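You operate a simulated robot arm through the tools that you are given. There is no shell and no other tool. Be economical: measure what you need, move in short steps, check, and stop when the job is done.

You are at the controls of a simulated robot arm. One attempt, no reset.

TASK
Band the yellow and purple notes in white, shut them in the note box, switch the banding machine off.
Fine: at counter 24; one band each.

It is judged by the outcome, as a careful person would: the job done as asked, and still so three seconds after it is handed in. It fails if anything else is knocked over, pushed out of place, dropped, spilled or broken.

THE ROBOT
A 6-joint arm with a two-finger parallel gripper, fixed in place. Base frame: the origin is at the foot of the arm, x ahead of it, y to its left, z up. Lengths are in m, angles in rad, forces in N, time in s.
With the tool pointing down near the work surface it reaches from about 0.14 to 0.58 m from the base axis. Its first joint turns from -1.152 to 1.152 rad. Payload 2.1 kg.
The tool frame sits at the grasp point between the pads (the TCP): z along the fingers, y along the line on which they close. The tips reach 0.03 m beyond it. Largest opening 0.094 m; finger width 0.028, thickness 0.01; the body of the gripper, 0.05 by 0.096 m, starts 0.055 m behind the TCP.
Orientation is told as [roll, pitch, yaw] about the base's x, y, z axes, in that order, counted from this pose: with the fingers straight down and closing along the base's y, the tool's x points along the base's -x, its y along +y and its z along -z.

THE INTERFACE
- The arm moves only by the tool servo_tool. Its arguments are lists of equal length, an entry for each row: "translation": the shift along the tool's x, y, z in units of 400 mm (1.0 is 400 mm), a list of three; "delta_rot": the turn, a rotation vector about the tool's x, y, z in units of 90 degrees (1.0 is 90 degrees), a list of three; "hand": the gripper command, from -1 (fully open) to 1 (shut), values between in proportion. In form: {"translation": [[x, y, z], ...], "delta_rot": [[wx, wy, wz], ...], "hand": [hand, ...]}. A call has 1 to 8 rows; each row is the pose to reach, as a shift and turn from the pose commanded when the call began, along the tool's axes at that moment. A call with a number of a shift or a turn outside -1 to 1 is refused whole. Each row takes 0.2 s and may step no farther than 0.05 m and 0.15 rad from the row before; otherwise, or with a gripper value out of range, the whole call is refused. Where a pose cannot be reached the arm comes as near as it can. A force on the tool above 90 N (or 10 N above the force at the start of the call, whichever is more), or a blocked arm, ends the call early, and 0.2 s more pass. The fingers move at their own pace (about 0.072 m/s each) and stop on an object; they squeeze with about 44 N. The grip force told is the motor's: it shows also when the fingers shut on nothing. Time passes only in rows, and 0.2 s behind the last, so rows that repeat a pose let the fingers close. It gives the time, the measured TCP pose, the force on the tool (base axes), the opening and the grip force at its end, in the units of the frame above (readings bear some noise).
- Cameras (640 x 400 px; columns grow to the right, rows downward): "scene" is fixed at [0.063, -0.3818, 0.4847]; the picture's right is [0.67, -0.74, 0.00], its down [-0.43, -0.39, -0.82] and it looks along [0.60, 0.55, -0.58] (base axes); focal length 224 px, centre (320, 200). "wrist" rides on the gripper at [-0.037, 0, -0.058] in the tool frame; the picture's right is [0.00, -1.00, 0.00], its down [0.97, 0.00, -0.24] and it looks along [0.24, 0.00, 0.97] (tool axes); focal length 218 px, centre (320, 200). There is no depth. A picture from a camera that has moved, and an enlarged one, comes with that camera's place and axes in the base frame and with its lens.
- snapshot(camera): a new picture of that camera. It takes no simulated time.
- enlarge(camera, box): a new picture of the part [left, top, right, bottom] of that camera's present view, enlarged. It takes no simulated time.
- finish_job(): hands the job in; it is judged then, once.

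Go step by step. Nothing tells you positions but the pictures and the camera data: compare them with the known pose of the tool, close in by small moves and look again before you grip or let go. The budget is 120 turns and 68 pictures, counting those below and the enlarged ones. Unless the task says otherwise, let go and move clear before handing in, and close with one line.

The tools are called after ">>>" as name(argument=value, ...) on one line, values as JSON. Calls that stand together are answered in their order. servo_tool: Moves the arm, as the interface text tells. Its arguments: {"type":"object","properties":{"translation":{"type":"array"},"delta_rot":{"type":"array"},"hand":{"type":"array"}},"required":["translation","delta_rot","hand"]} The other tools are called the same way: snapshot (camera) takes a picture; enlarge (camera, box) takes an enlarged picture of a part of a camera's view; finish_job () hands the job in.

At the start:

```text
clock: 0.0
tcp_pos: [0.3587, -0.0856, 0.379]
ee_rot: [0.0, 0.0, -0.003]
force: [-0.6, 0.2, 0.1]
width: 0.0939
grip_force: 0.0
```

scene: 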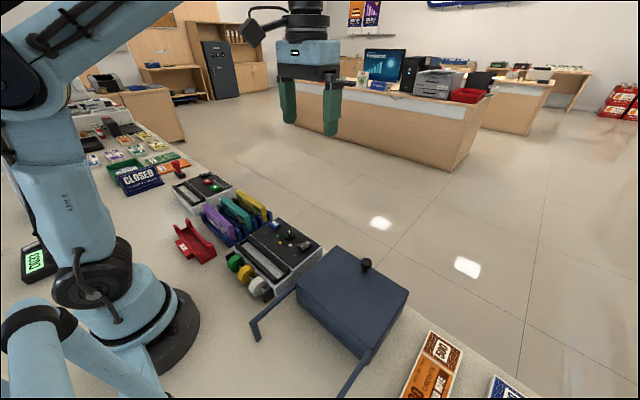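
wrist: 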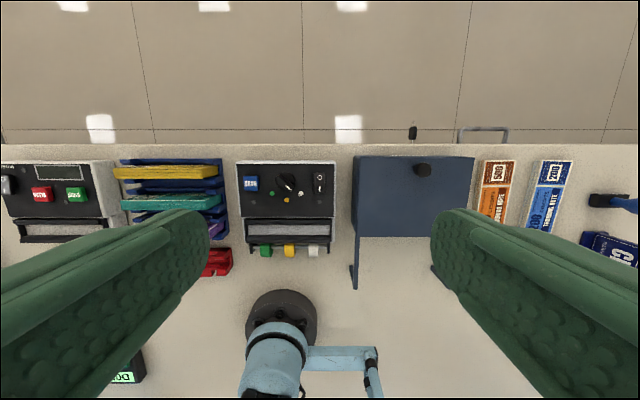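

I see two machines, a rack of notes, a blue box and a red tray. I'll look closer at the details first.

>>> enlarge(camera="scene", box=[160, 160, 340, 310])

>>> enlarge(camera="wrist", box=[220, 140, 360, 270])

>>> enlarge(camera="scene", box=[0, 90, 200, 280])

>>> enlarge(camera="wrist", box=[0, 140, 240, 290])

```text
2.67 times, centred on (250, 235) of scene
camera zoom: at [0.063, -0.3818, 0.4847], right [0.67, -0.74, 0.0], down [-0.43, -0.39, -0.82], along [0.6, 0.55, -0.58], focal length 598 px, centre (507, 107)
```

zoom: 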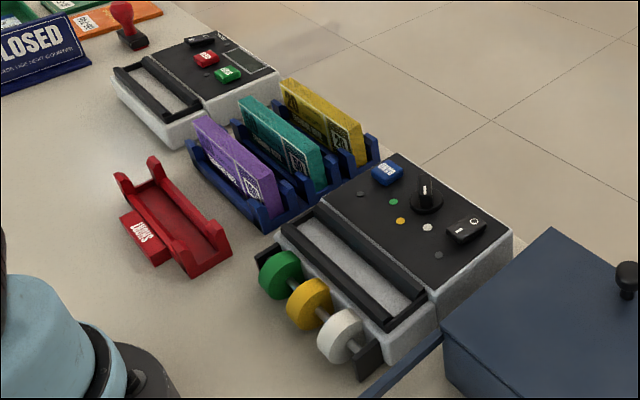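

```text
3.08 times, centred on (290, 205) of wrist
camera zoom: at [0.3949, -0.0851, 0.4367], right [0.0, -1.0, 0.0], down [-0.97, 0.0, 0.24], along [-0.24, 0.0, -0.97], focal length 672 px, centre (412, 185)
```

zoom: 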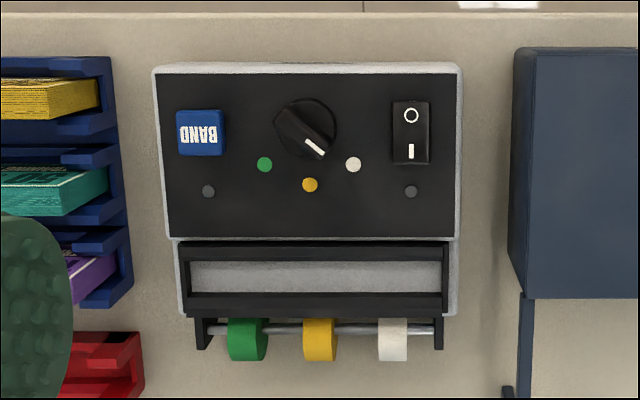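

```text
2.11 times, centred on (100, 185) of scene
camera zoom: at [0.063, -0.3818, 0.4847], right [0.67, -0.74, 0.0], down [-0.43, -0.39, -0.82], along [0.6, 0.55, -0.58], focal length 472 px, centre (783, 232)
```

zoom: 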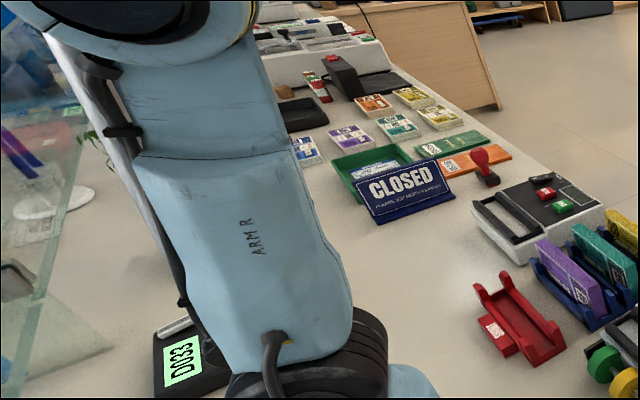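

```text
2.67 times, centred on (120, 215) of wrist
camera zoom: at [0.3949, -0.0851, 0.4367], right [0.0, -1.0, 0.0], down [-0.97, 0.0, 0.24], along [-0.24, 0.0, -0.97], focal length 582 px, centre (853, 160)
```

zoom: 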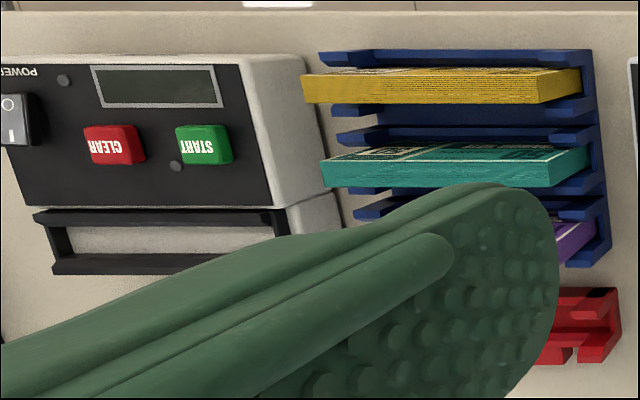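

>>> servo_tool(translation=[[0.1, -0.1, 0], [0.2, -0.2, 0], [0.3, -0.25, 0]], delta_rot=[[0, 0, 0], [0, 0, 0], [0, 0, 0]], hand=[-1, -1, -1])

>>> enlarge(camera="scene", box=[240, 230, 560, 400])

>>> snapshot(camera="wrist")

```text
refused: row 1 steps farther than a row can; nothing moved
```

```text
2.00 times, centred on (400, 315) of scene
camera zoom: at [0.063, -0.3818, 0.4847], right [0.67, -0.74, 0.0], down [-0.43, -0.39, -0.82], along [0.6, 0.55, -0.58], focal length 449 px, centre (160, -30)
```

zoom: 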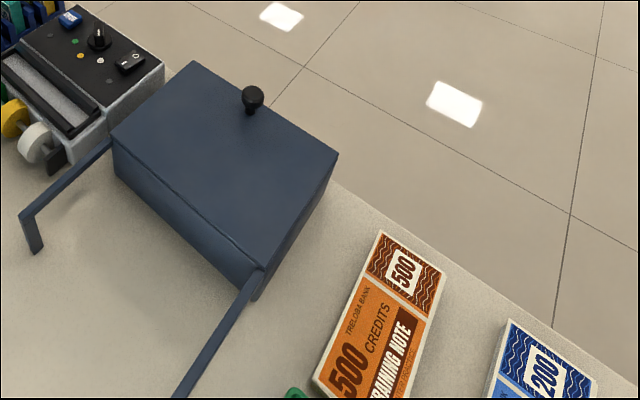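

```text
60 pictures are left
camera wrist: at [0.3949, -0.0851, 0.4367], right [0.0, -1.0, 0.0], down [-0.97, 0.0, 0.24], along [-0.24, 0.0, -0.97], focal length 218 px, centre (320, 200)
```

wrist: 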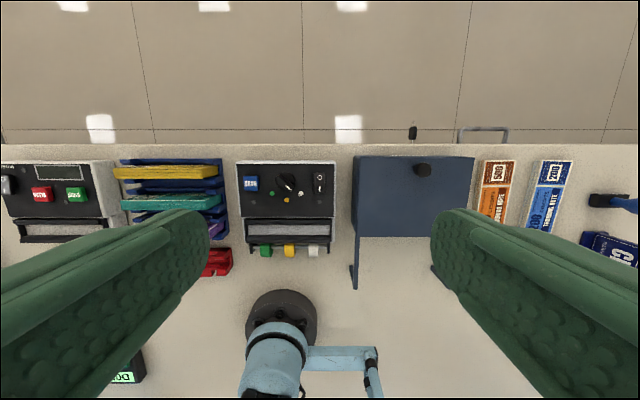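

The blue box seems to have a lid that slides toward the base along two rails. I'll move the camera above the box and look again.

>>> servo_tool(translation=[[0.08, -0.06, 0], [0.16, -0.12, 0], [0.24, -0.18, 0], [0.3, -0.24, 0]], delta_rot=[[0, 0, 0], [0, 0, 0], [0, 0, 0], [0, 0, 0]], hand=[-1, -1, -1, -1])

>>> snapshot(camera="wrist")

>>> snapshot(camera="scene")

```text
clock: 1.0
tcp_pos: [0.2382, -0.1843, 0.3784]
ee_rot: [0.0, -0.001, -0.001]
force: [0.1, -0.1, 0.1]
width: 0.0936
grip_force: 0.0
```

```text
59 pictures are left
camera wrist: at [0.2751, -0.1829, 0.436], right [0.0, -1.0, 0.0], down [-0.97, 0.0, 0.24], along [-0.24, 0.0, -0.97], focal length 218 px, centre (320, 200)
```

wrist: 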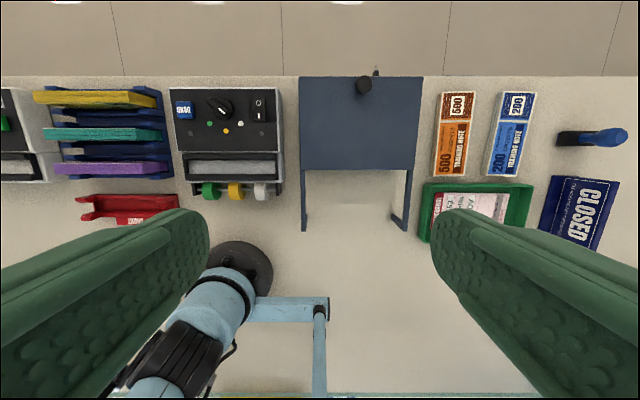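

```text
58 pictures are left
```

scene: 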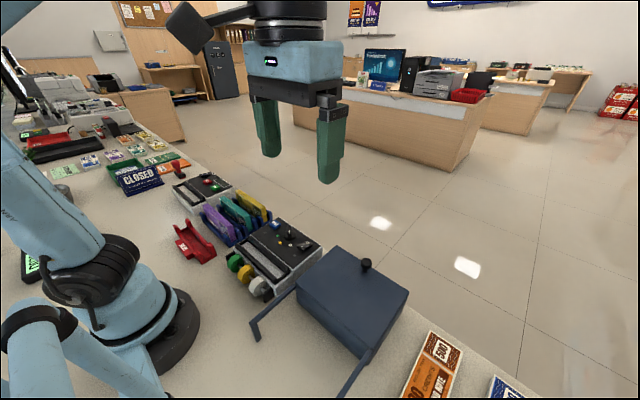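

>>> enlarge(camera="wrist", box=[160, 80, 290, 205])

>>> enlarge(camera="wrist", box=[0, 75, 200, 240])

>>> enlarge(camera="wrist", box=[285, 60, 445, 240])

```text
3.20 times, centred on (225, 142) of wrist
camera zoom: at [0.2751, -0.1829, 0.436], right [0.0, -1.0, 0.0], down [-0.97, 0.0, 0.24], along [-0.24, 0.0, -0.97], focal length 698 px, centre (624, 384)
```

zoom: 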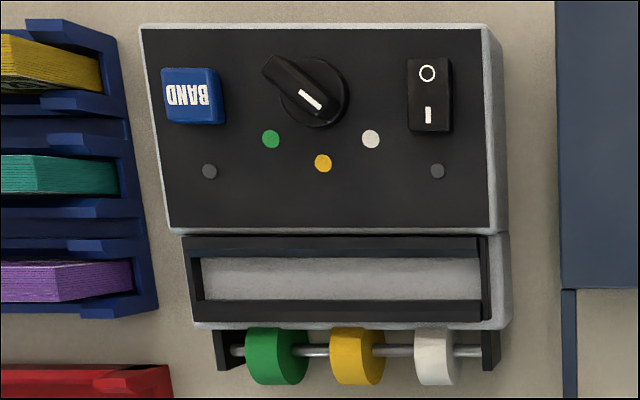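

```text
2.42 times, centred on (100, 158) of wrist
camera zoom: at [0.2751, -0.1829, 0.436], right [0.0, -1.0, 0.0], down [-0.97, 0.0, 0.24], along [-0.24, 0.0, -0.97], focal length 529 px, centre (853, 303)
```

zoom: 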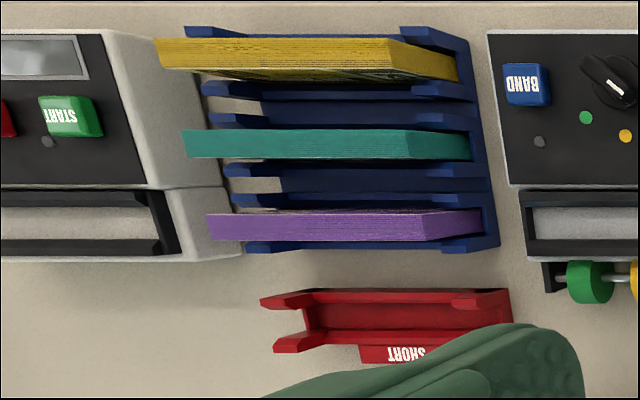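

```text
2.22 times, centred on (365, 150) of wrist
camera zoom: at [0.2751, -0.1829, 0.436], right [0.0, -1.0, 0.0], down [-0.97, 0.0, 0.24], along [-0.24, 0.0, -0.97], focal length 485 px, centre (220, 311)
```

zoom: 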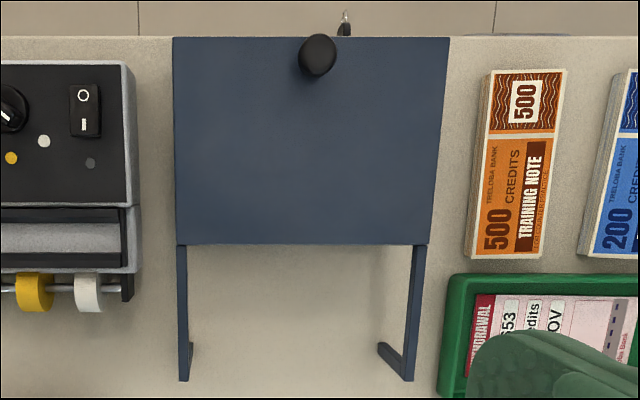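

The red tray reads SHORT, and the left machine is a note counter with POWER, START and CLEAR. So I take it that each bundle must read 24 there before banding. I'll go over to the counter, turning the tool to yaw 90°.

>>> servo_tool(translation=[[0, 0.11, 0], [0, 0.22, 0], [0, 0.33, 0], [0, 0.44, 0], [0, 0.55, 0], [0, 0.66, 0], [0, 0.77, 0], [0, 0.88, 0]], delta_rot=[[0, 0, -0.09], [0, 0, -0.18], [0, 0, -0.27], [0, 0, -0.36], [0, 0, -0.45], [0, 0, -0.54], [0, 0, -0.63], [0, 0, -0.72]], hand=[-1, -1, -1, -1, -1, -1, -1, -1])

>>> snapshot(camera="wrist")

```text
clock: 2.8
tcp_pos: [0.2391, 0.1713, 0.3779]
ee_rot: [0.0, 0.001, 1.132]
force: [-0.2, 1.0, 1.1]
width: 0.0942
grip_force: 0.1
```

```text
54 pictures are left
camera wrist: at [0.2529, 0.2056, 0.4361], right [0.91, -0.42, 0.0], down [-0.41, -0.88, 0.24], along [-0.1, -0.22, -0.97], focal length 218 px, centre (320, 200)
```

wrist: 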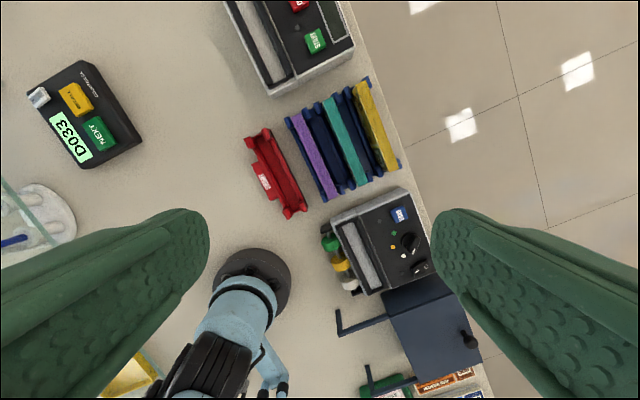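

>>> servo_tool(translation=[[-0.104, 0.028, 0], [-0.208, 0.056, 0], [-0.312, 0.084, 0], [-0.417, 0.113, 0]], delta_rot=[[0, 0, -0.07], [0, 0, -0.14], [0, 0, -0.21], [0, 0, -0.28]], hand=[-1, -1, -1, -1])

>>> snapshot(camera="wrist")

```text
clock: 3.8
tcp_pos: [0.2654, 0.3397, 0.381]
ee_rot: [0.0, 0.0, 1.572]
force: [0.1, -1.0, -0.4]
width: 0.094
grip_force: 0.0
```

```text
53 pictures are left
camera wrist: at [0.2637, 0.3778, 0.4383], right [1.0, 0.0, 0.0], down [0.0, -0.97, 0.24], along [0.0, -0.24, -0.97], focal length 218 px, centre (320, 200)
```

wrist: 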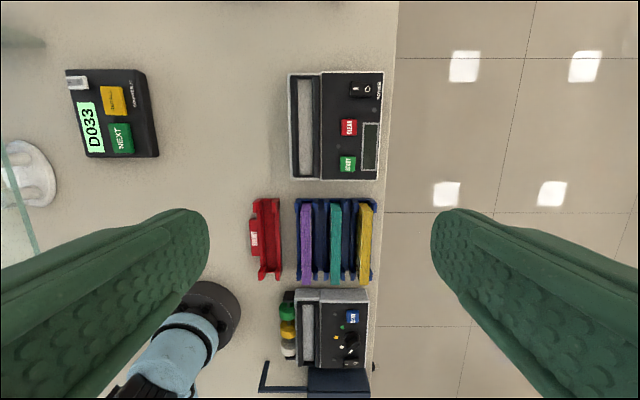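

>>> enlarge(camera="wrist", box=[275, 62, 405, 190])

>>> enlarge(camera="wrist", box=[235, 185, 395, 375])

```text
3.12 times, centred on (340, 126) of wrist
camera zoom: at [0.2637, 0.3778, 0.4383], right [1.0, 0.0, 0.0], down [0.0, -0.97, 0.24], along [0.0, -0.24, -0.97], focal length 682 px, centre (258, 431)
```

zoom: 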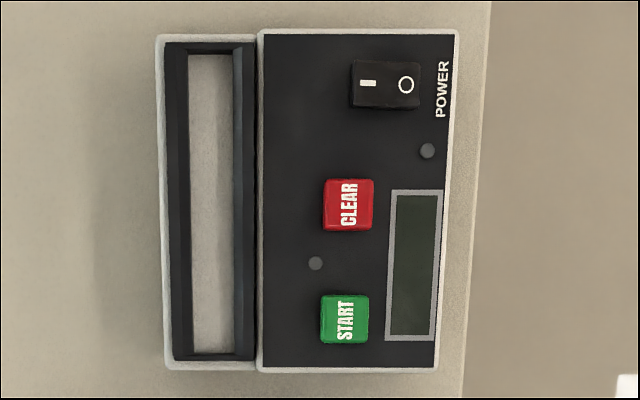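

```text
2.11 times, centred on (315, 280) of wrist
camera zoom: at [0.2637, 0.3778, 0.4383], right [1.0, 0.0, 0.0], down [0.0, -0.97, 0.24], along [0.0, -0.24, -0.97], focal length 460 px, centre (330, 32)
```

zoom: 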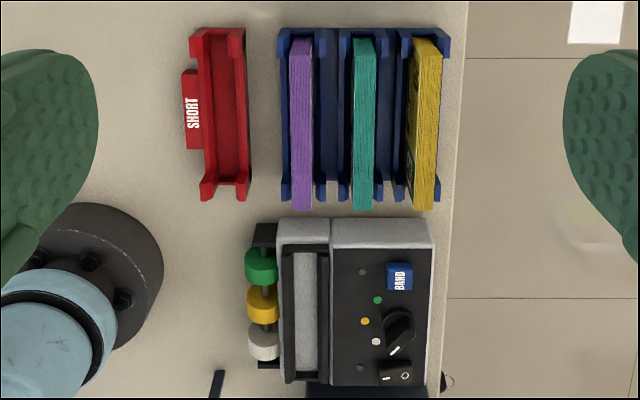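

The counter looks off, with a blank display and dark lamps. I'll go above the "I" end of its power rocker, at about (0.317, 0.466), with the fingers shut.

>>> servo_tool(translation=[[-0.045, -0.018, 0.09], [-0.09, -0.037, 0.18], [-0.135, -0.055, 0.27], [-0.18, -0.074, 0.36], [-0.225, -0.092, 0.45], [-0.27, -0.11, 0.54], [-0.315, -0.13, 0.62], [-0.315, -0.13, 0.62]], delta_rot=[[0, 0, 0], [0, 0, 0], [0, 0, 0], [0, 0, 0], [0, 0, 0], [0, 0, 0], [0, 0, 0], [0, 0, 0]], hand=[1, 1, 1, 1, 1, 1, 1, 1])

>>> snapshot(camera="wrist")

```text
clock: 5.6
tcp_pos: [0.3222, 0.467, 0.1313]
ee_rot: [0.001, 0.001, 1.57]
force: [0.2, 0.0, -0.1]
width: 0.0
grip_force: 32.7
```

```text
50 pictures are left
camera wrist: at [0.3202, 0.505, 0.1883], right [1.0, 0.0, 0.0], down [0.0, -0.97, 0.24], along [0.0, -0.24, -0.97], focal length 218 px, centre (320, 200)
```

wrist: 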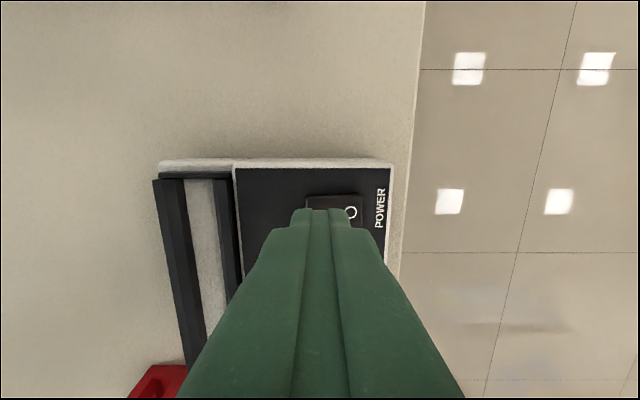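

>>> servo_tool(translation=[[0, 0.01, 0.06], [0, 0.01, 0.1], [0, 0.01, 0.115], [0, 0.01, 0.12]], delta_rot=[[0, 0, 0], [0, 0, 0], [0, 0, 0], [0, 0, 0]], hand=[1, 1, 1, 1])

>>> snapshot(camera="wrist")

```text
clock: 6.5
tcp_pos: [0.3178, 0.4675, 0.0918]
ee_rot: [-0.002, -0.001, 1.572]
force: [-0.7, 0.2, 20.8]
width: 0.0
grip_force: 32.5
stopped in row 4: the force on the tool passed its limit (the readings are from after the stop); the commanded pose is now the measured one
```

```text
49 pictures are left
camera wrist: at [0.3156, 0.505, 0.1491], right [1.0, 0.0, 0.0], down [0.0, -0.97, 0.24], along [0.0, -0.24, -0.97], focal length 218 px, centre (320, 200)
```

wrist: 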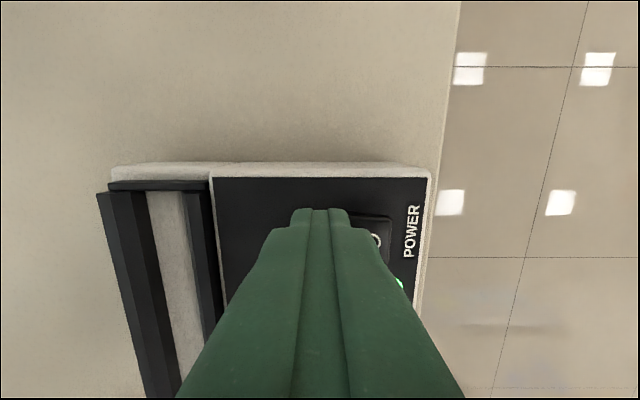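

The counter's lamp is green, so it is on. Next I'll go above the yellow bundle, at about (0.345, 0.21).

>>> servo_tool(translation=[[0, 0, -0.12], [0, 0, -0.24], [0.11, -0.01, -0.26], [0.22, -0.02, -0.27], [0.33, -0.03, -0.28], [0.44, -0.045, -0.29], [0.55, -0.06, -0.3], [0.648, -0.068, -0.3]], delta_rot=[[0, 0, 0], [0, 0, 0], [0, 0, 0], [0, 0, 0], [0, 0, 0], [0, 0, 0], [0, 0, 0], [0, 0, 0]], hand=[1, 1, 1, 0.1, 0.1, 0.1, 0.1, 0.1])

>>> snapshot(camera="wrist")

>>> snapshot(camera="scene")

```text
clock: 8.3
tcp_pos: [0.3451, 0.2114, 0.2088]
ee_rot: [0.0, -0.002, 1.573]
force: [-1.4, 0.0, 0.1]
width: 0.0424
grip_force: 0.1
```

```text
48 pictures are left
camera wrist: at [0.3443, 0.248, 0.2668], right [1.0, 0.0, 0.0], down [0.0, -0.97, 0.24], along [0.0, -0.24, -0.97], focal length 218 px, centre (320, 200)
```

wrist: 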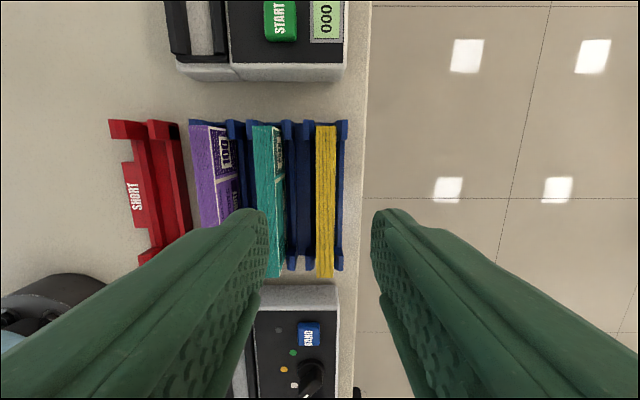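

```text
47 pictures are left
```

scene: 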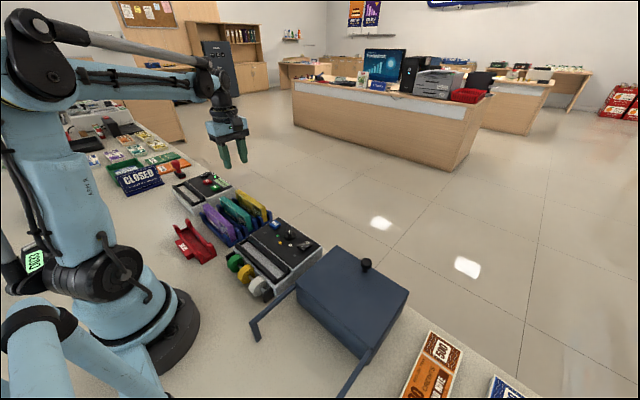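

The counter shows 000. Yellow's top is at about z 0.074, centred near (0.350, 0.193). I'll lower to just above it and check the alignment.

>>> servo_tool(translation=[[0.045, -0.0125, 0.08], [0.045, -0.0125, 0.16], [0.045, -0.0125, 0.24], [0.045, -0.0125, 0.24]], delta_rot=[[0, 0, 0], [0, 0, 0], [0, 0, 0], [0, 0, 0]], hand=[0.1, 0.1, 0.1, 0.1])

>>> snapshot(camera="wrist")

```text
clock: 9.3
tcp_pos: [0.3508, 0.1891, 0.1125]
ee_rot: [-0.001, -0.002, 1.572]
force: [0.4, 0.1, -1.1]
width: 0.0422
grip_force: 0.1
```

```text
46 pictures are left
camera wrist: at [0.3484, 0.2264, 0.1713], right [1.0, 0.0, 0.0], down [0.0, -0.97, 0.24], along [0.0, -0.24, -0.97], focal length 218 px, centre (320, 200)
```

wrist: 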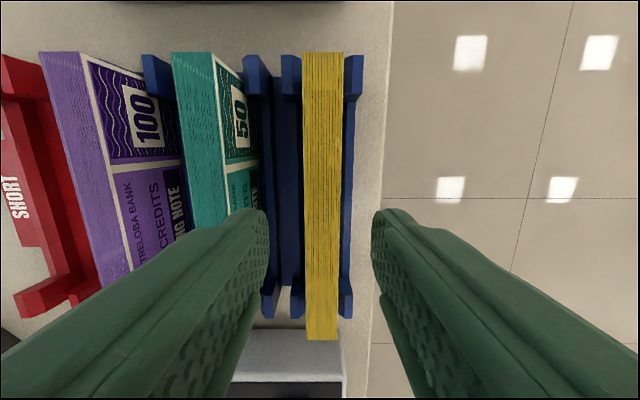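

Alignment is good. I'll lower, grip, and report the opening.

>>> servo_tool(translation=[[-0.0075, 0, 0.05], [-0.0075, 0, 0.086], [-0.0075, 0, 0.086], [-0.0075, 0, 0.086], [-0.0075, 0, 0.086], [-0.0075, 0, 0.086]], delta_rot=[[0, 0, 0], [0, 0, 0], [0, 0, 0], [0, 0, 0], [0, 0, 0], [0, 0, 0]], hand=[0.1, 0.1, 1, 1, 1, 1])

```text
clock: 10.7
tcp_pos: [0.3487, 0.1938, 0.0795]
ee_rot: [0.0, -0.003, 1.572]
force: [0.2, -0.4, 0.4]
width: 0.0171
grip_force: 43.8
```

>>> servo_tool(translation=[[0, 0, -0.12], [0, 0, -0.24], [-0.088, 0.045, -0.27], [-0.176, 0.09, -0.3], [-0.264, 0.135, -0.3], [-0.352, 0.18, -0.3], [-0.44, 0.225, -0.3], [-0.5275, 0.27, -0.3]], delta_rot=[[0, 0, 0], [0, 0, 0], [0, 0, 0], [0, 0, 0], [0, 0, 0], [0, 0, 0], [0, 0, 0], [0, 0, 0]], hand=[1, 1, 1, 1, 1, 1, 1, 1])

>>> snapshot(camera="wrist")

```text
clock: 12.5
tcp_pos: [0.2401, 0.4018, 0.2003]
ee_rot: [0.002, -0.003, 1.571]
force: [0.6, -0.1, -1.1]
width: 0.0171
grip_force: 44.4
```

```text
45 pictures are left
camera wrist: at [0.2387, 0.4393, 0.258], right [1.0, 0.0, 0.0], down [0.0, -0.97, 0.24], along [0.0, -0.24, -0.97], focal length 218 px, centre (320, 200)
```

wrist: 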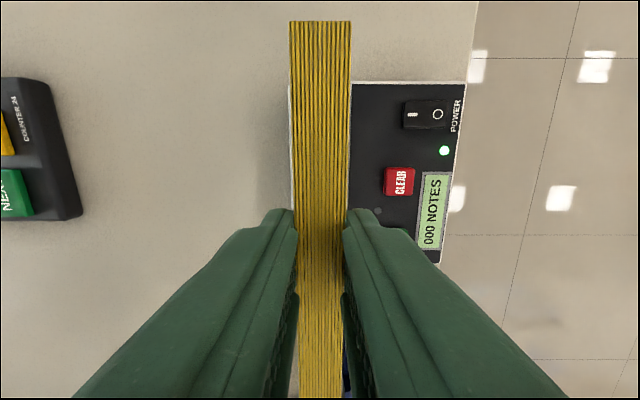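

The device on the left is labelled COUNTER 24, so that line may just name the place. Checking the count costs little and does no harm, so I'll lower the bundle to just above the counter's slot and check the alignment.

>>> servo_tool(translation=[[-0.007, 0, 0.07], [-0.007, 0, 0.14], [-0.007, 0, 0.14]], delta_rot=[[0, 0, 0], [0, 0, 0], [0, 0, 0]], hand=[1, 1, 1])

>>> enlarge(camera="scene", box=[150, 120, 270, 225])

>>> snapshot(camera="wrist")

```text
clock: 13.3
tcp_pos: [0.2393, 0.4039, 0.1422]
ee_rot: [0.001, -0.002, 1.572]
force: [0.0, -0.9, -1.7]
width: 0.0172
grip_force: 44.3
```

```text
3.81 times, centred on (210, 172) of scene
camera zoom: at [0.063, -0.3818, 0.4848], right [0.67, -0.74, 0.0], down [-0.43, -0.39, -0.82], along [0.6, 0.55, -0.58], focal length 855 px, centre (739, 305)
```

zoom: 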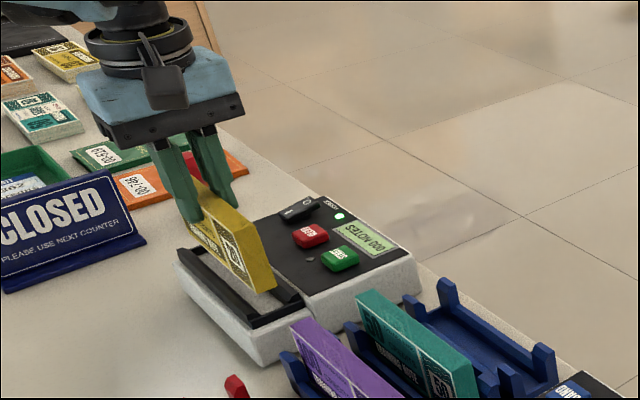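

```text
43 pictures are left
camera wrist: at [0.2383, 0.4414, 0.2005], right [1.0, 0.0, 0.0], down [0.0, -0.97, 0.24], along [0.0, -0.24, -0.97], focal length 218 px, centre (320, 200)
```

wrist: 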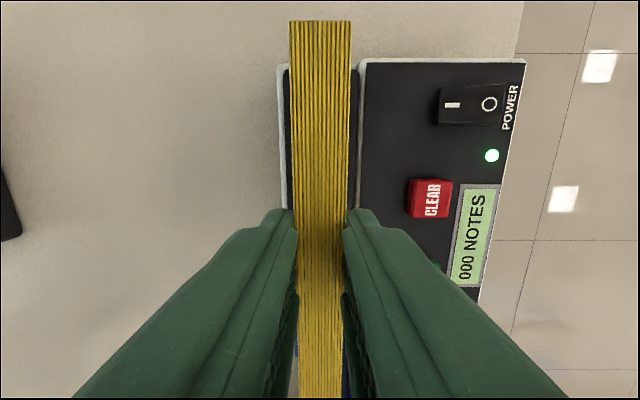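

>>> servo_tool(translation=[[0, -0.003, 0.025], [0, -0.003, 0.05], [0, -0.003, 0.075], [0, -0.003, 0.1], [0, -0.003, 0.125]], delta_rot=[[0, 0, 0], [0, 0, 0], [0, 0, 0], [0, 0, 0], [0, 0, 0]], hand=[1, 1, 1, 1, 1])

>>> enlarge(camera="scene", box=[150, 120, 270, 225])

```text
clock: 14.4
tcp_pos: [0.2436, 0.4064, 0.1066]
ee_rot: [0.0, 0.0, 1.573]
force: [-0.9, -1.5, 22.4]
width: 0.0173
grip_force: 44.0
stopped in row 5: the force on the tool passed its limit (the readings are from after the stop); the commanded pose is now the measured one
```

```text
3.81 times, centred on (210, 172) of scene
camera zoom: at [0.0629, -0.3819, 0.4847], right [0.67, -0.74, 0.0], down [-0.43, -0.39, -0.82], along [0.6, 0.55, -0.58], focal length 855 px, centre (739, 305)
```

zoom: 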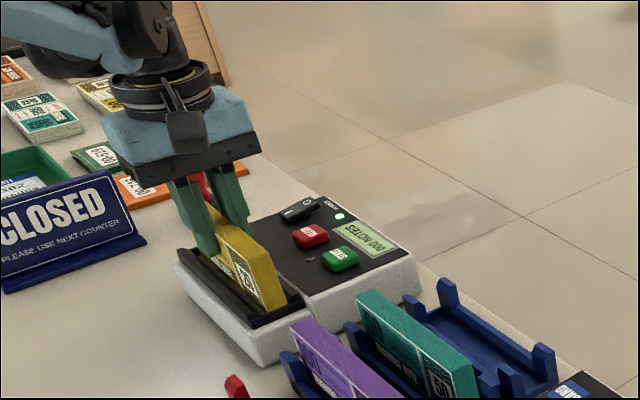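

The bundle sits in the counter's slot. I'll let go, rise, and move above START.

>>> servo_tool(translation=[[0, 0, 0], [0, 0, 0], [0, 0, -0.1], [0, 0, -0.18], [0.07, -0.08, -0.18], [0.148, -0.169, -0.18], [0.148, -0.169, -0.1], [0.148, -0.169, -0.04]], delta_rot=[[0, 0, 0], [0, 0, 0], [0, 0, 0], [0, 0, 0], [0, 0, 0], [0, 0, 0], [0, 0, 0], [0, 0, 0]], hand=[0.1, 0.1, 0.1, 0.1, 1, 1, 1, 1])

>>> snapshot(camera="wrist")

```text
clock: 16.2
tcp_pos: [0.3102, 0.3453, 0.1219]
ee_rot: [0.003, 0.001, 1.573]
force: [1.0, 0.3, -0.2]
width: 0.0
grip_force: 32.7
```

```text
41 pictures are left
camera wrist: at [0.3086, 0.383, 0.1791], right [1.0, 0.0, 0.0], down [0.0, -0.97, 0.24], along [0.0, -0.24, -0.97], focal length 218 px, centre (320, 200)
```

wrist: 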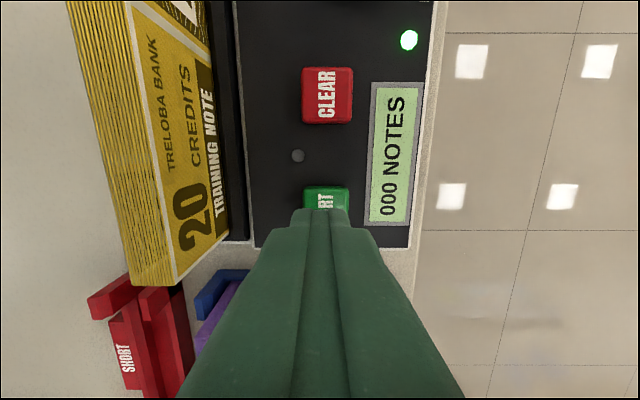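

>>> servo_tool(translation=[[0, 0, 0.05], [0, 0, 0.075], [0, 0, 0.085], [0, 0, 0.095]], delta_rot=[[0, 0, 0], [0, 0, 0], [0, 0, 0], [0, 0, 0]], hand=[1, 1, 1, 1])

>>> servo_tool(translation=[[0, 0, -0.05], [0, 0, -0.1], [0, 0, -0.1], [0, 0, -0.1]], delta_rot=[[0, 0, 0], [0, 0, 0], [0, 0, 0], [0, 0, 0]], hand=[1, 1, 1, 1])

>>> snapshot(camera="wrist")

```text
clock: 17.2
tcp_pos: [0.3116, 0.3476, 0.0844]
ee_rot: [0.002, -0.001, 1.573]
force: [-3.9, 0.4, 14.7]
width: 0.0001
grip_force: 33.1
```

```text
clock: 18.2
tcp_pos: [0.3113, 0.3477, 0.1238]
ee_rot: [0.0, 0.0, 1.572]
force: [0.1, 0.3, -1.0]
width: 0.0002
grip_force: 33.5
```

```text
40 pictures are left
camera wrist: at [0.3097, 0.3849, 0.1817], right [1.0, 0.0, 0.0], down [0.0, -0.97, 0.24], along [0.0, -0.24, -0.97], focal length 218 px, centre (320, 200)
```

wrist: 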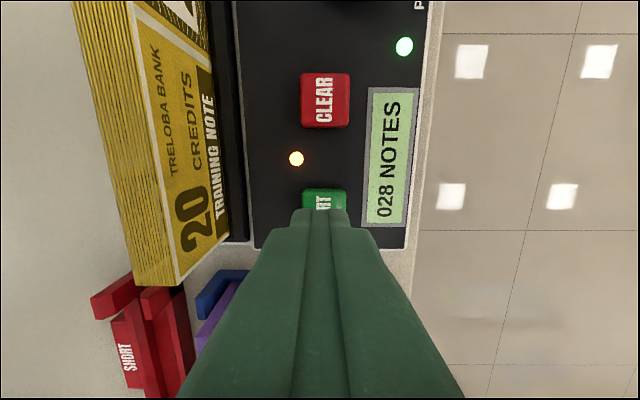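

The counter reads 028 with its busy lamp still lit. I'll wait a moment and look again.

>>> servo_tool(translation=[[0, 0, 0], [0, 0, 0], [0, 0, 0], [0, 0, 0], [0, 0, 0], [0, 0, 0], [0, 0, 0], [0, 0, 0]], delta_rot=[[0, 0, 0], [0, 0, 0], [0, 0, 0], [0, 0, 0], [0, 0, 0], [0, 0, 0], [0, 0, 0], [0, 0, 0]], hand=[1, 1, 1, 1, 1, 1, 1, 1])

>>> enlarge(camera="wrist", box=[280, 0, 440, 240])

```text
clock: 20.0
tcp_pos: [0.3106, 0.3484, 0.123]
ee_rot: [0.001, 0.0, 1.572]
force: [0.7, 1.0, -0.6]
width: 0.0002
grip_force: 33.1
```

```text
1.67 times, centred on (360, 120) of wrist
camera zoom: at [0.3096, 0.385, 0.1816], right [1.0, 0.0, 0.0], down [0.0, -0.97, 0.24], along [0.0, -0.24, -0.97], focal length 364 px, centre (253, 333)
```

zoom: 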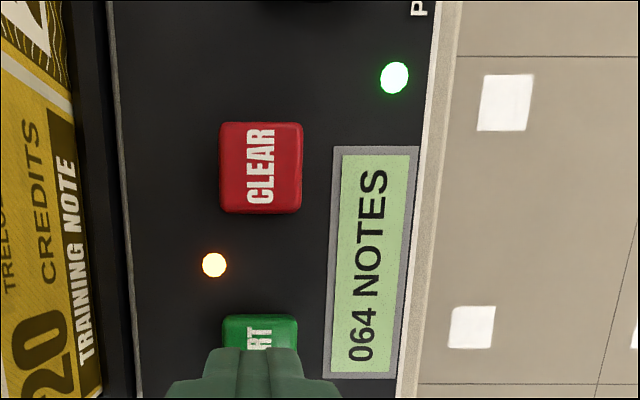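

The count is already past 24, so "counter 24" is only the place's name and counting isn't part of the job. I'll move back over the yellow bundle while the counter finishes.

>>> servo_tool(translation=[[0, 0, -0.08], [0, 0, -0.15], [-0.07, 0.08, -0.15], [-0.147, 0.171, -0.15], [-0.147, 0.171, -0.15], [-0.147, 0.171, -0.15], [-0.147, 0.171, -0.15], [-0.147, 0.171, -0.15]], delta_rot=[[0, 0, 0], [0, 0, 0], [0, 0, 0], [0, 0, 0], [0, 0, 0], [0, 0, 0], [0, 0, 0], [0, 0, 0]], hand=[1, 1, 0.1, 0.1, 0.1, 0.1, 0.1, 0.1])

>>> snapshot(camera="wrist")

```text
clock: 21.8
tcp_pos: [0.2422, 0.403, 0.1799]
ee_rot: [0.002, 0.001, 1.573]
force: [0.6, -0.1, -0.1]
width: 0.0423
grip_force: 0.0
```

```text
38 pictures are left
camera wrist: at [0.2415, 0.4414, 0.2383], right [1.0, 0.0, 0.0], down [0.0, -0.97, 0.24], along [0.0, -0.24, -0.97], focal length 218 px, centre (320, 200)
```

wrist: 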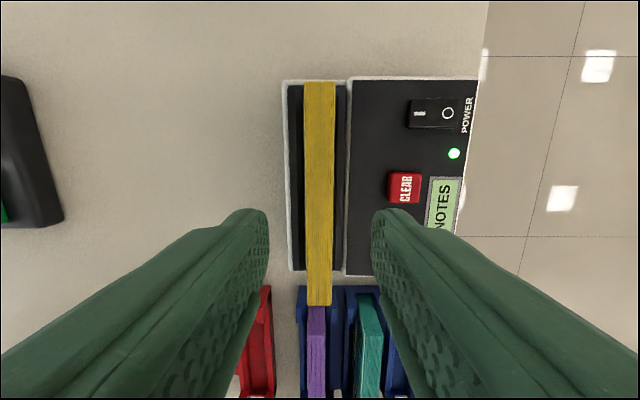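

>>> servo_tool(translation=[[0, 0, 0.09], [0, 0, 0.184], [0, 0, 0.184], [0, 0, 0.184], [0, 0, 0.184], [0, 0, 0.184]], delta_rot=[[0, 0, 0], [0, 0, 0], [0, 0, 0], [0, 0, 0], [0, 0, 0], [0, 0, 0]], hand=[0.1, 0.1, 1, 1, 1, 1])

>>> enlarge(camera="scene", box=[170, 140, 290, 240])

```text
clock: 23.2
tcp_pos: [0.2424, 0.4065, 0.1089]
ee_rot: [0.003, -0.001, 1.572]
force: [-0.6, 0.3, -0.2]
width: 0.017
grip_force: 44.0
```

```text
4.00 times, centred on (230, 190) of scene
camera zoom: at [0.063, -0.3818, 0.4848], right [0.67, -0.74, 0.0], down [-0.43, -0.39, -0.82], along [0.6, 0.55, -0.58], focal length 897 px, centre (680, 240)
```

zoom: 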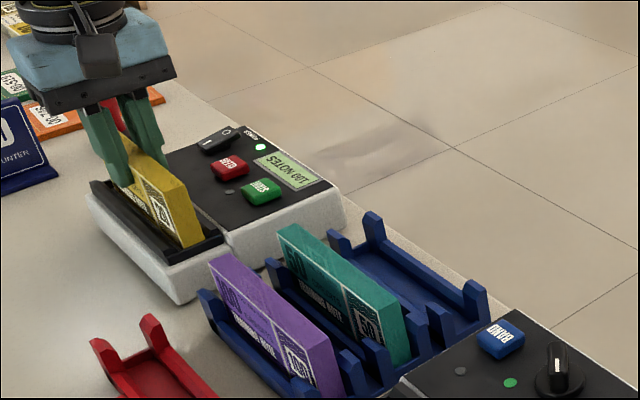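

Yellow reads 100, a full bundle. I'll carry it to the banding machine's slot, at about (0.240, −0.027).

>>> servo_tool(translation=[[0, 0, -0.12], [0, 0, -0.24], [0.11, 0, -0.25], [0.22, 0, -0.25], [0.33, 0, -0.25], [0.44, 0, -0.25], [0.55, 0, -0.25], [0.66, 0, -0.25]], delta_rot=[[0, 0, 0], [0, 0, 0], [0, 0, 0], [0, 0, 0], [0, 0, 0], [0, 0, 0], [0, 0, 0], [0, 0, 0]], hand=[1, 1, 1, 1, 1, 1, 1, 1])

>>> servo_tool(translation=[[0.1, 0, 0], [0.2, 0, 0], [0.3, 0, 0], [0.4, 0, 0]], delta_rot=[[0, 0, 0], [0, 0, 0], [0, 0, 0], [0, 0, 0]], hand=[1, 1, 1, 1])

>>> snapshot(camera="wrist")

```text
clock: 25.0
tcp_pos: [0.2405, 0.1392, 0.2082]
ee_rot: [0.002, 0.001, 1.573]
force: [0.5, -0.2, -1.3]
width: 0.0171
grip_force: 44.3
```

```text
clock: 26.0
tcp_pos: [0.2452, -0.0205, 0.2114]
ee_rot: [0.002, 0.001, 1.573]
force: [0.1, 0.0, -0.5]
width: 0.0174
grip_force: 44.3
```

```text
36 pictures are left
camera wrist: at [0.2444, 0.0176, 0.2689], right [1.0, 0.0, 0.0], down [0.0, -0.97, 0.24], along [0.0, -0.24, -0.97], focal length 218 px, centre (320, 200)
```

wrist: 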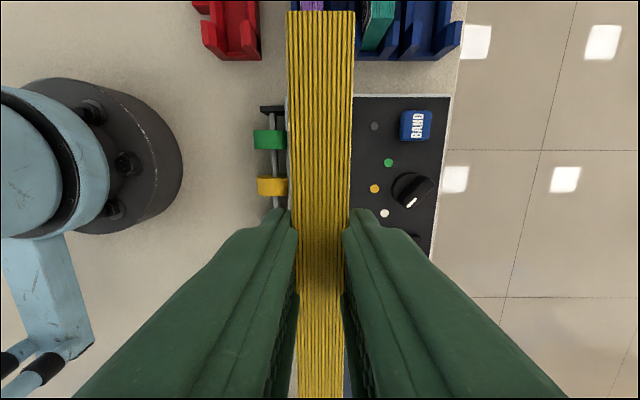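

I need a clear view of the slot, which the bundle is hiding. I'll shift aside and look back at it.

>>> servo_tool(translation=[[0.1, 0.04, -0.02], [0.19, 0.08, -0.04], [0.27, 0.12, -0.06], [0.27, 0.12, -0.06]], delta_rot=[[0, 0, 0], [0, 0, 0], [0, 0, 0], [0, 0, 0]], hand=[1, 1, 1, 1])

>>> snapshot(camera="wrist")

```text
clock: 27.0
tcp_pos: [0.1976, -0.1282, 0.233]
ee_rot: [0.003, 0.001, 1.572]
force: [0.2, -1.1, -1.3]
width: 0.0172
grip_force: 43.7
```

```text
35 pictures are left
camera wrist: at [0.1961, -0.0909, 0.2911], right [1.0, 0.0, 0.0], down [0.0, -0.97, 0.24], along [0.0, -0.24, -0.97], focal length 218 px, centre (320, 200)
```

wrist: 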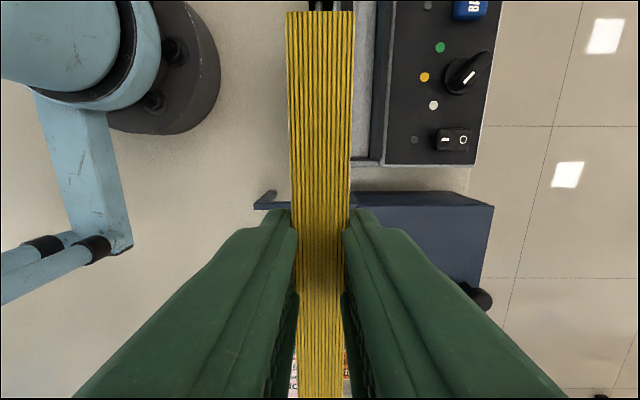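

The slot centre works out at about (0.240, −0.024). I'll go to just above it.

>>> servo_tool(translation=[[-0.09, -0.037, 0], [-0.18, -0.074, 0], [-0.265, -0.11, 0.02], [-0.265, -0.11, 0.12], [-0.265, -0.11, 0.2], [-0.265, -0.11, 0.22]], delta_rot=[[0, 0, 0], [0, 0, 0], [0, 0, 0], [0, 0, 0], [0, 0, 0], [0, 0, 0]], hand=[1, 1, 1, 1, 1, 1])

>>> enlarge(camera="scene", box=[210, 190, 350, 300])

>>> snapshot(camera="wrist")

```text
clock: 28.4
tcp_pos: [0.2369, -0.0196, 0.1441]
ee_rot: [0.002, 0.0, 1.573]
force: [-0.5, -0.3, -0.6]
width: 0.0172
grip_force: 43.5
```

```text
3.64 times, centred on (280, 245) of scene
camera zoom: at [0.063, -0.3818, 0.4847], right [0.67, -0.74, 0.0], down [-0.43, -0.39, -0.82], along [0.6, 0.55, -0.58], focal length 816 px, centre (466, 36)
```

zoom: 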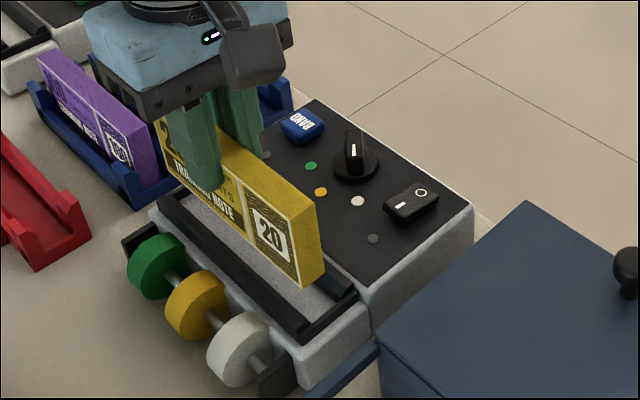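

```text
33 pictures are left
camera wrist: at [0.2362, 0.0175, 0.2021], right [1.0, 0.0, 0.0], down [0.0, -0.97, 0.24], along [0.0, -0.24, -0.97], focal length 218 px, centre (320, 200)
```

wrist: 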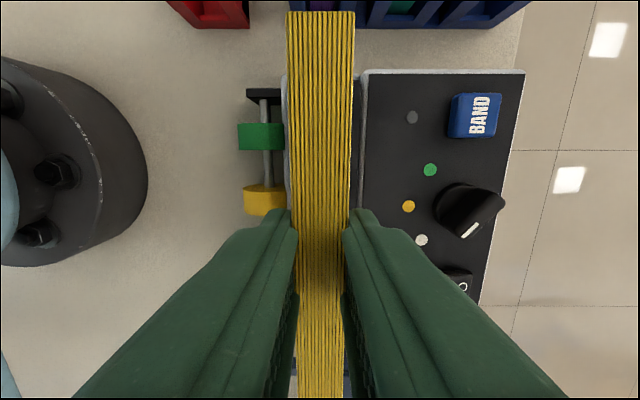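

The alignment matches the earlier insertion. I'll lower it in.

>>> servo_tool(translation=[[0.004, -0.004, 0.025], [0.004, -0.004, 0.05], [0.004, -0.004, 0.075], [0.004, -0.004, 0.1], [0.004, -0.004, 0.125]], delta_rot=[[0, 0, 0], [0, 0, 0], [0, 0, 0], [0, 0, 0], [0, 0, 0]], hand=[1, 1, 1, 1, 1])

>>> enlarge(camera="scene", box=[210, 190, 350, 300])

```text
clock: 29.5
tcp_pos: [0.2406, -0.0218, 0.1065]
ee_rot: [0.015, 0.001, 1.573]
force: [-4.0, 1.3, 24.4]
width: 0.0168
grip_force: 43.8
stopped in row 5: the force on the tool passed its limit (the readings are from after the stop); the commanded pose is now the measured one
```

```text
3.64 times, centred on (280, 245) of scene
camera zoom: at [0.0629, -0.3818, 0.4848], right [0.67, -0.74, 0.0], down [-0.43, -0.39, -0.82], along [0.6, 0.55, -0.58], focal length 816 px, centre (466, 36)
```

zoom: 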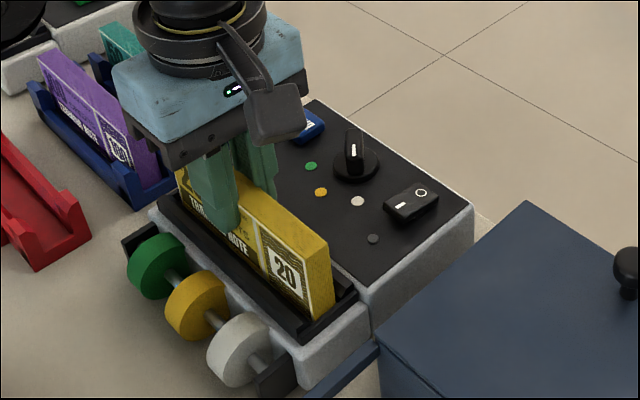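

It is seated. I'll let go and move above the banding machine's power rocker, over its "I" end at about (0.318, −0.084).

>>> servo_tool(translation=[[0, 0, 0], [0, 0, 0], [0, 0, -0.1], [0, 0, -0.19], [0.08, -0.08, -0.2], [0.155, -0.19, -0.2], [0.155, -0.194, -0.12], [0.155, -0.194, -0.05]], delta_rot=[[0, 0, 0], [0, 0, 0], [0, 0.0095, 0], [0, 0.0095, 0], [0, 0.0095, 0], [0, 0.0095, 0], [0, 0.0095, 0], [0, 0.0095, 0]], hand=[0.1, 0.1, 0.1, 0.1, 1, 1, 1, 1])

>>> snapshot(camera="wrist")

```text
refused: row 6 steps farther than a row can; nothing moved
```

```text
31 pictures are left
camera wrist: at [0.2403, 0.0152, 0.1648], right [1.0, 0.0, -0.01], down [0.0, -0.97, 0.24], along [-0.01, -0.24, -0.97], focal length 218 px, centre (320, 200)
```

wrist: 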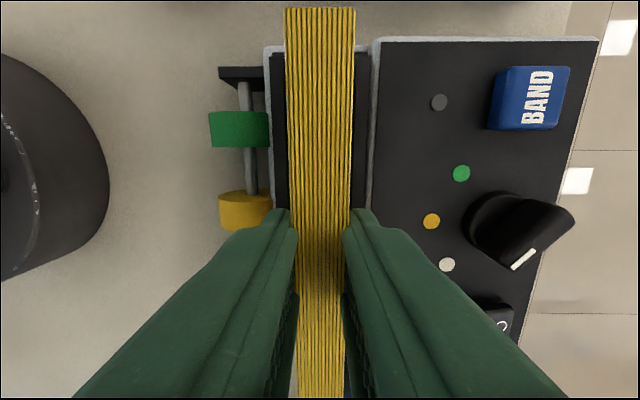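

>>> servo_tool(translation=[[0, 0, 0], [0, 0, 0], [0, 0, -0.1], [0, 0, -0.18], [0.075, -0.09, -0.18], [0.155, -0.18, -0.18], [0.155, -0.194, -0.1], [0.155, -0.194, -0.05]], delta_rot=[[0, 0, 0], [0, 0, 0], [0, 0.0095, 0], [0, 0.0095, 0], [0, 0.0095, 0], [0, 0.0095, 0], [0, 0.0095, 0], [0, 0.0095, 0]], hand=[0.1, 0.1, 0.1, 0.1, 1, 1, 1, 1])

>>> snapshot(camera="wrist")

```text
clock: 31.3
tcp_pos: [0.3202, -0.0835, 0.1244]
ee_rot: [0.012, 0.014, 1.572]
force: [-0.4, 0.6, 0.9]
width: 0.0
grip_force: 33.4
```

```text
30 pictures are left
camera wrist: at [0.3192, -0.0447, 0.1822], right [1.0, 0.0, -0.01], down [0.0, -0.97, 0.25], along [-0.01, -0.25, -0.97], focal length 218 px, centre (320, 200)
```

wrist: 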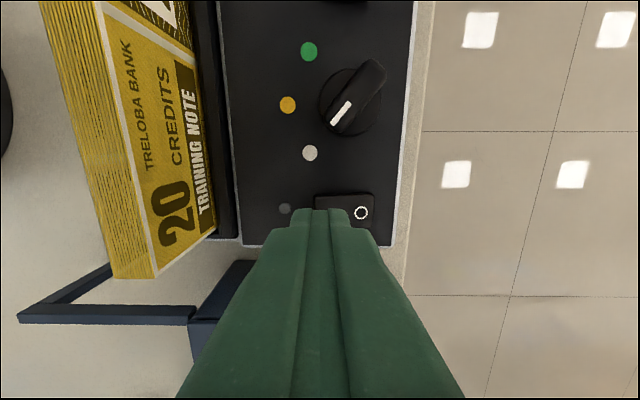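

The dial clearly points at the white dot. I'll correct the slight tilt and press the rocker's "I" end.

>>> servo_tool(translation=[[0, 0.005, 0.02], [0, 0.005, 0.06], [0, 0.005, 0.08], [0, 0.005, 0.09], [0, 0.005, 0.1]], delta_rot=[[0.0085, -0.009, 0], [0.0085, -0.009, 0], [0.0085, -0.009, 0], [0.0085, -0.009, 0], [0.0085, -0.009, 0]], hand=[1, 1, 1, 1, 1])

>>> servo_tool(translation=[[0, 0, -0.08], [0, 0, -0.08]], delta_rot=[[0, 0, 0], [0, 0, 0]], hand=[1, 1])

>>> snapshot(camera="wrist")

```text
clock: 32.5
tcp_pos: [0.3171, -0.0859, 0.0904]
ee_rot: [0.005, -0.001, 1.573]
force: [-4.4, 1.2, 35.7]
width: 0.0
grip_force: 33.0
stopped in row 5: the force on the tool passed its limit (the readings are from after the stop); the commanded pose is now the measured one
```

```text
clock: 33.1
tcp_pos: [0.3188, -0.0846, 0.1232]
ee_rot: [0.003, 0.001, 1.571]
force: [0.5, -0.3, 0.0]
width: 0.0
grip_force: 33.3
```

```text
29 pictures are left
camera wrist: at [0.3176, -0.0475, 0.1813], right [1.0, 0.0, 0.0], down [0.0, -0.97, 0.24], along [0.0, -0.24, -0.97], focal length 218 px, centre (320, 200)
```

wrist: 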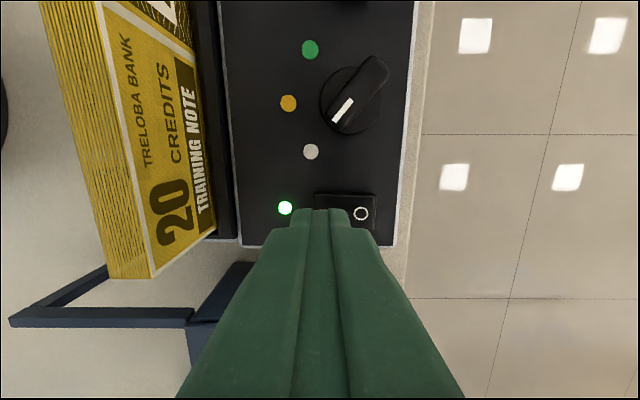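

The banding machine is on. Next is the BAND button, at about (0.333, 0.036).

>>> servo_tool(translation=[[0, 0, -0.075], [-0.1, -0.012, -0.075], [-0.2, -0.024, -0.075], [-0.301, -0.036, -0.075], [-0.301, -0.036, 0], [-0.301, -0.036, 0]], delta_rot=[[0, 0, 0], [0, 0, 0], [0, 0, 0], [0, 0, 0], [0, 0, 0], [0, 0, 0]], hand=[1, 1, 1, 1, 1, 1])

>>> snapshot(camera="wrist")

```text
clock: 34.5
tcp_pos: [0.333, 0.0351, 0.1196]
ee_rot: [0.003, 0.0, 1.574]
force: [-0.3, 0.4, 0.6]
width: 0.0
grip_force: 32.4
```

```text
28 pictures are left
camera wrist: at [0.3316, 0.0718, 0.1783], right [1.0, 0.0, 0.0], down [0.0, -0.97, 0.24], along [0.0, -0.24, -0.97], focal length 218 px, centre (320, 200)
```

wrist: 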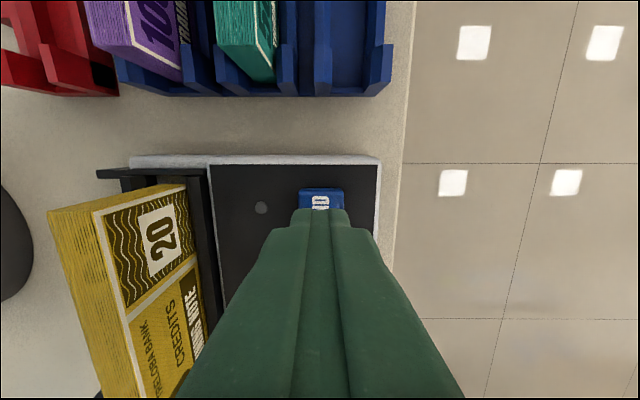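

>>> servo_tool(translation=[[0, 0, 0.045], [0, 0, 0.07], [0, 0, 0.08], [0, 0, 0.09]], delta_rot=[[0, 0, 0], [0, 0, 0], [0, 0, 0], [0, 0, 0]], hand=[1, 1, 1, 1])

>>> servo_tool(translation=[[0, 0, -0.08], [0, 0, -0.1]], delta_rot=[[0, 0, 0], [0, 0, 0]], hand=[1, 1])

>>> snapshot(camera="wrist")

```text
clock: 35.5
tcp_pos: [0.3326, 0.0354, 0.0862]
ee_rot: [0.003, 0.001, 1.572]
force: [0.5, 1.2, 11.0]
width: 0.0001
grip_force: 33.1
```

```text
clock: 36.1
tcp_pos: [0.3323, 0.036, 0.1275]
ee_rot: [0.002, 0.0, 1.573]
force: [0.0, 0.0, -0.4]
width: 0.0003
grip_force: 32.9
```

```text
27 pictures are left
camera wrist: at [0.3312, 0.0727, 0.1841], right [1.0, 0.0, 0.0], down [0.0, -0.97, 0.24], along [0.0, -0.24, -0.97], focal length 218 px, centre (320, 200)
```

wrist: 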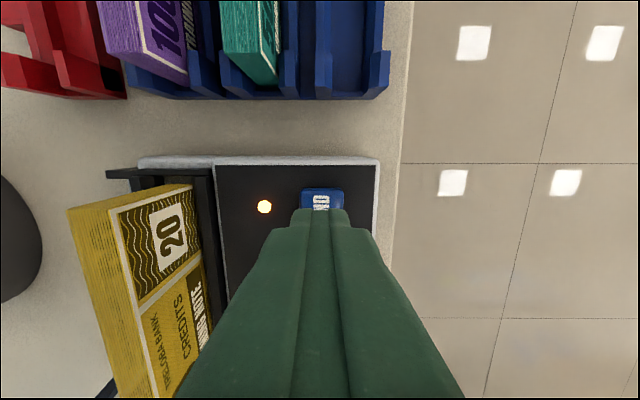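

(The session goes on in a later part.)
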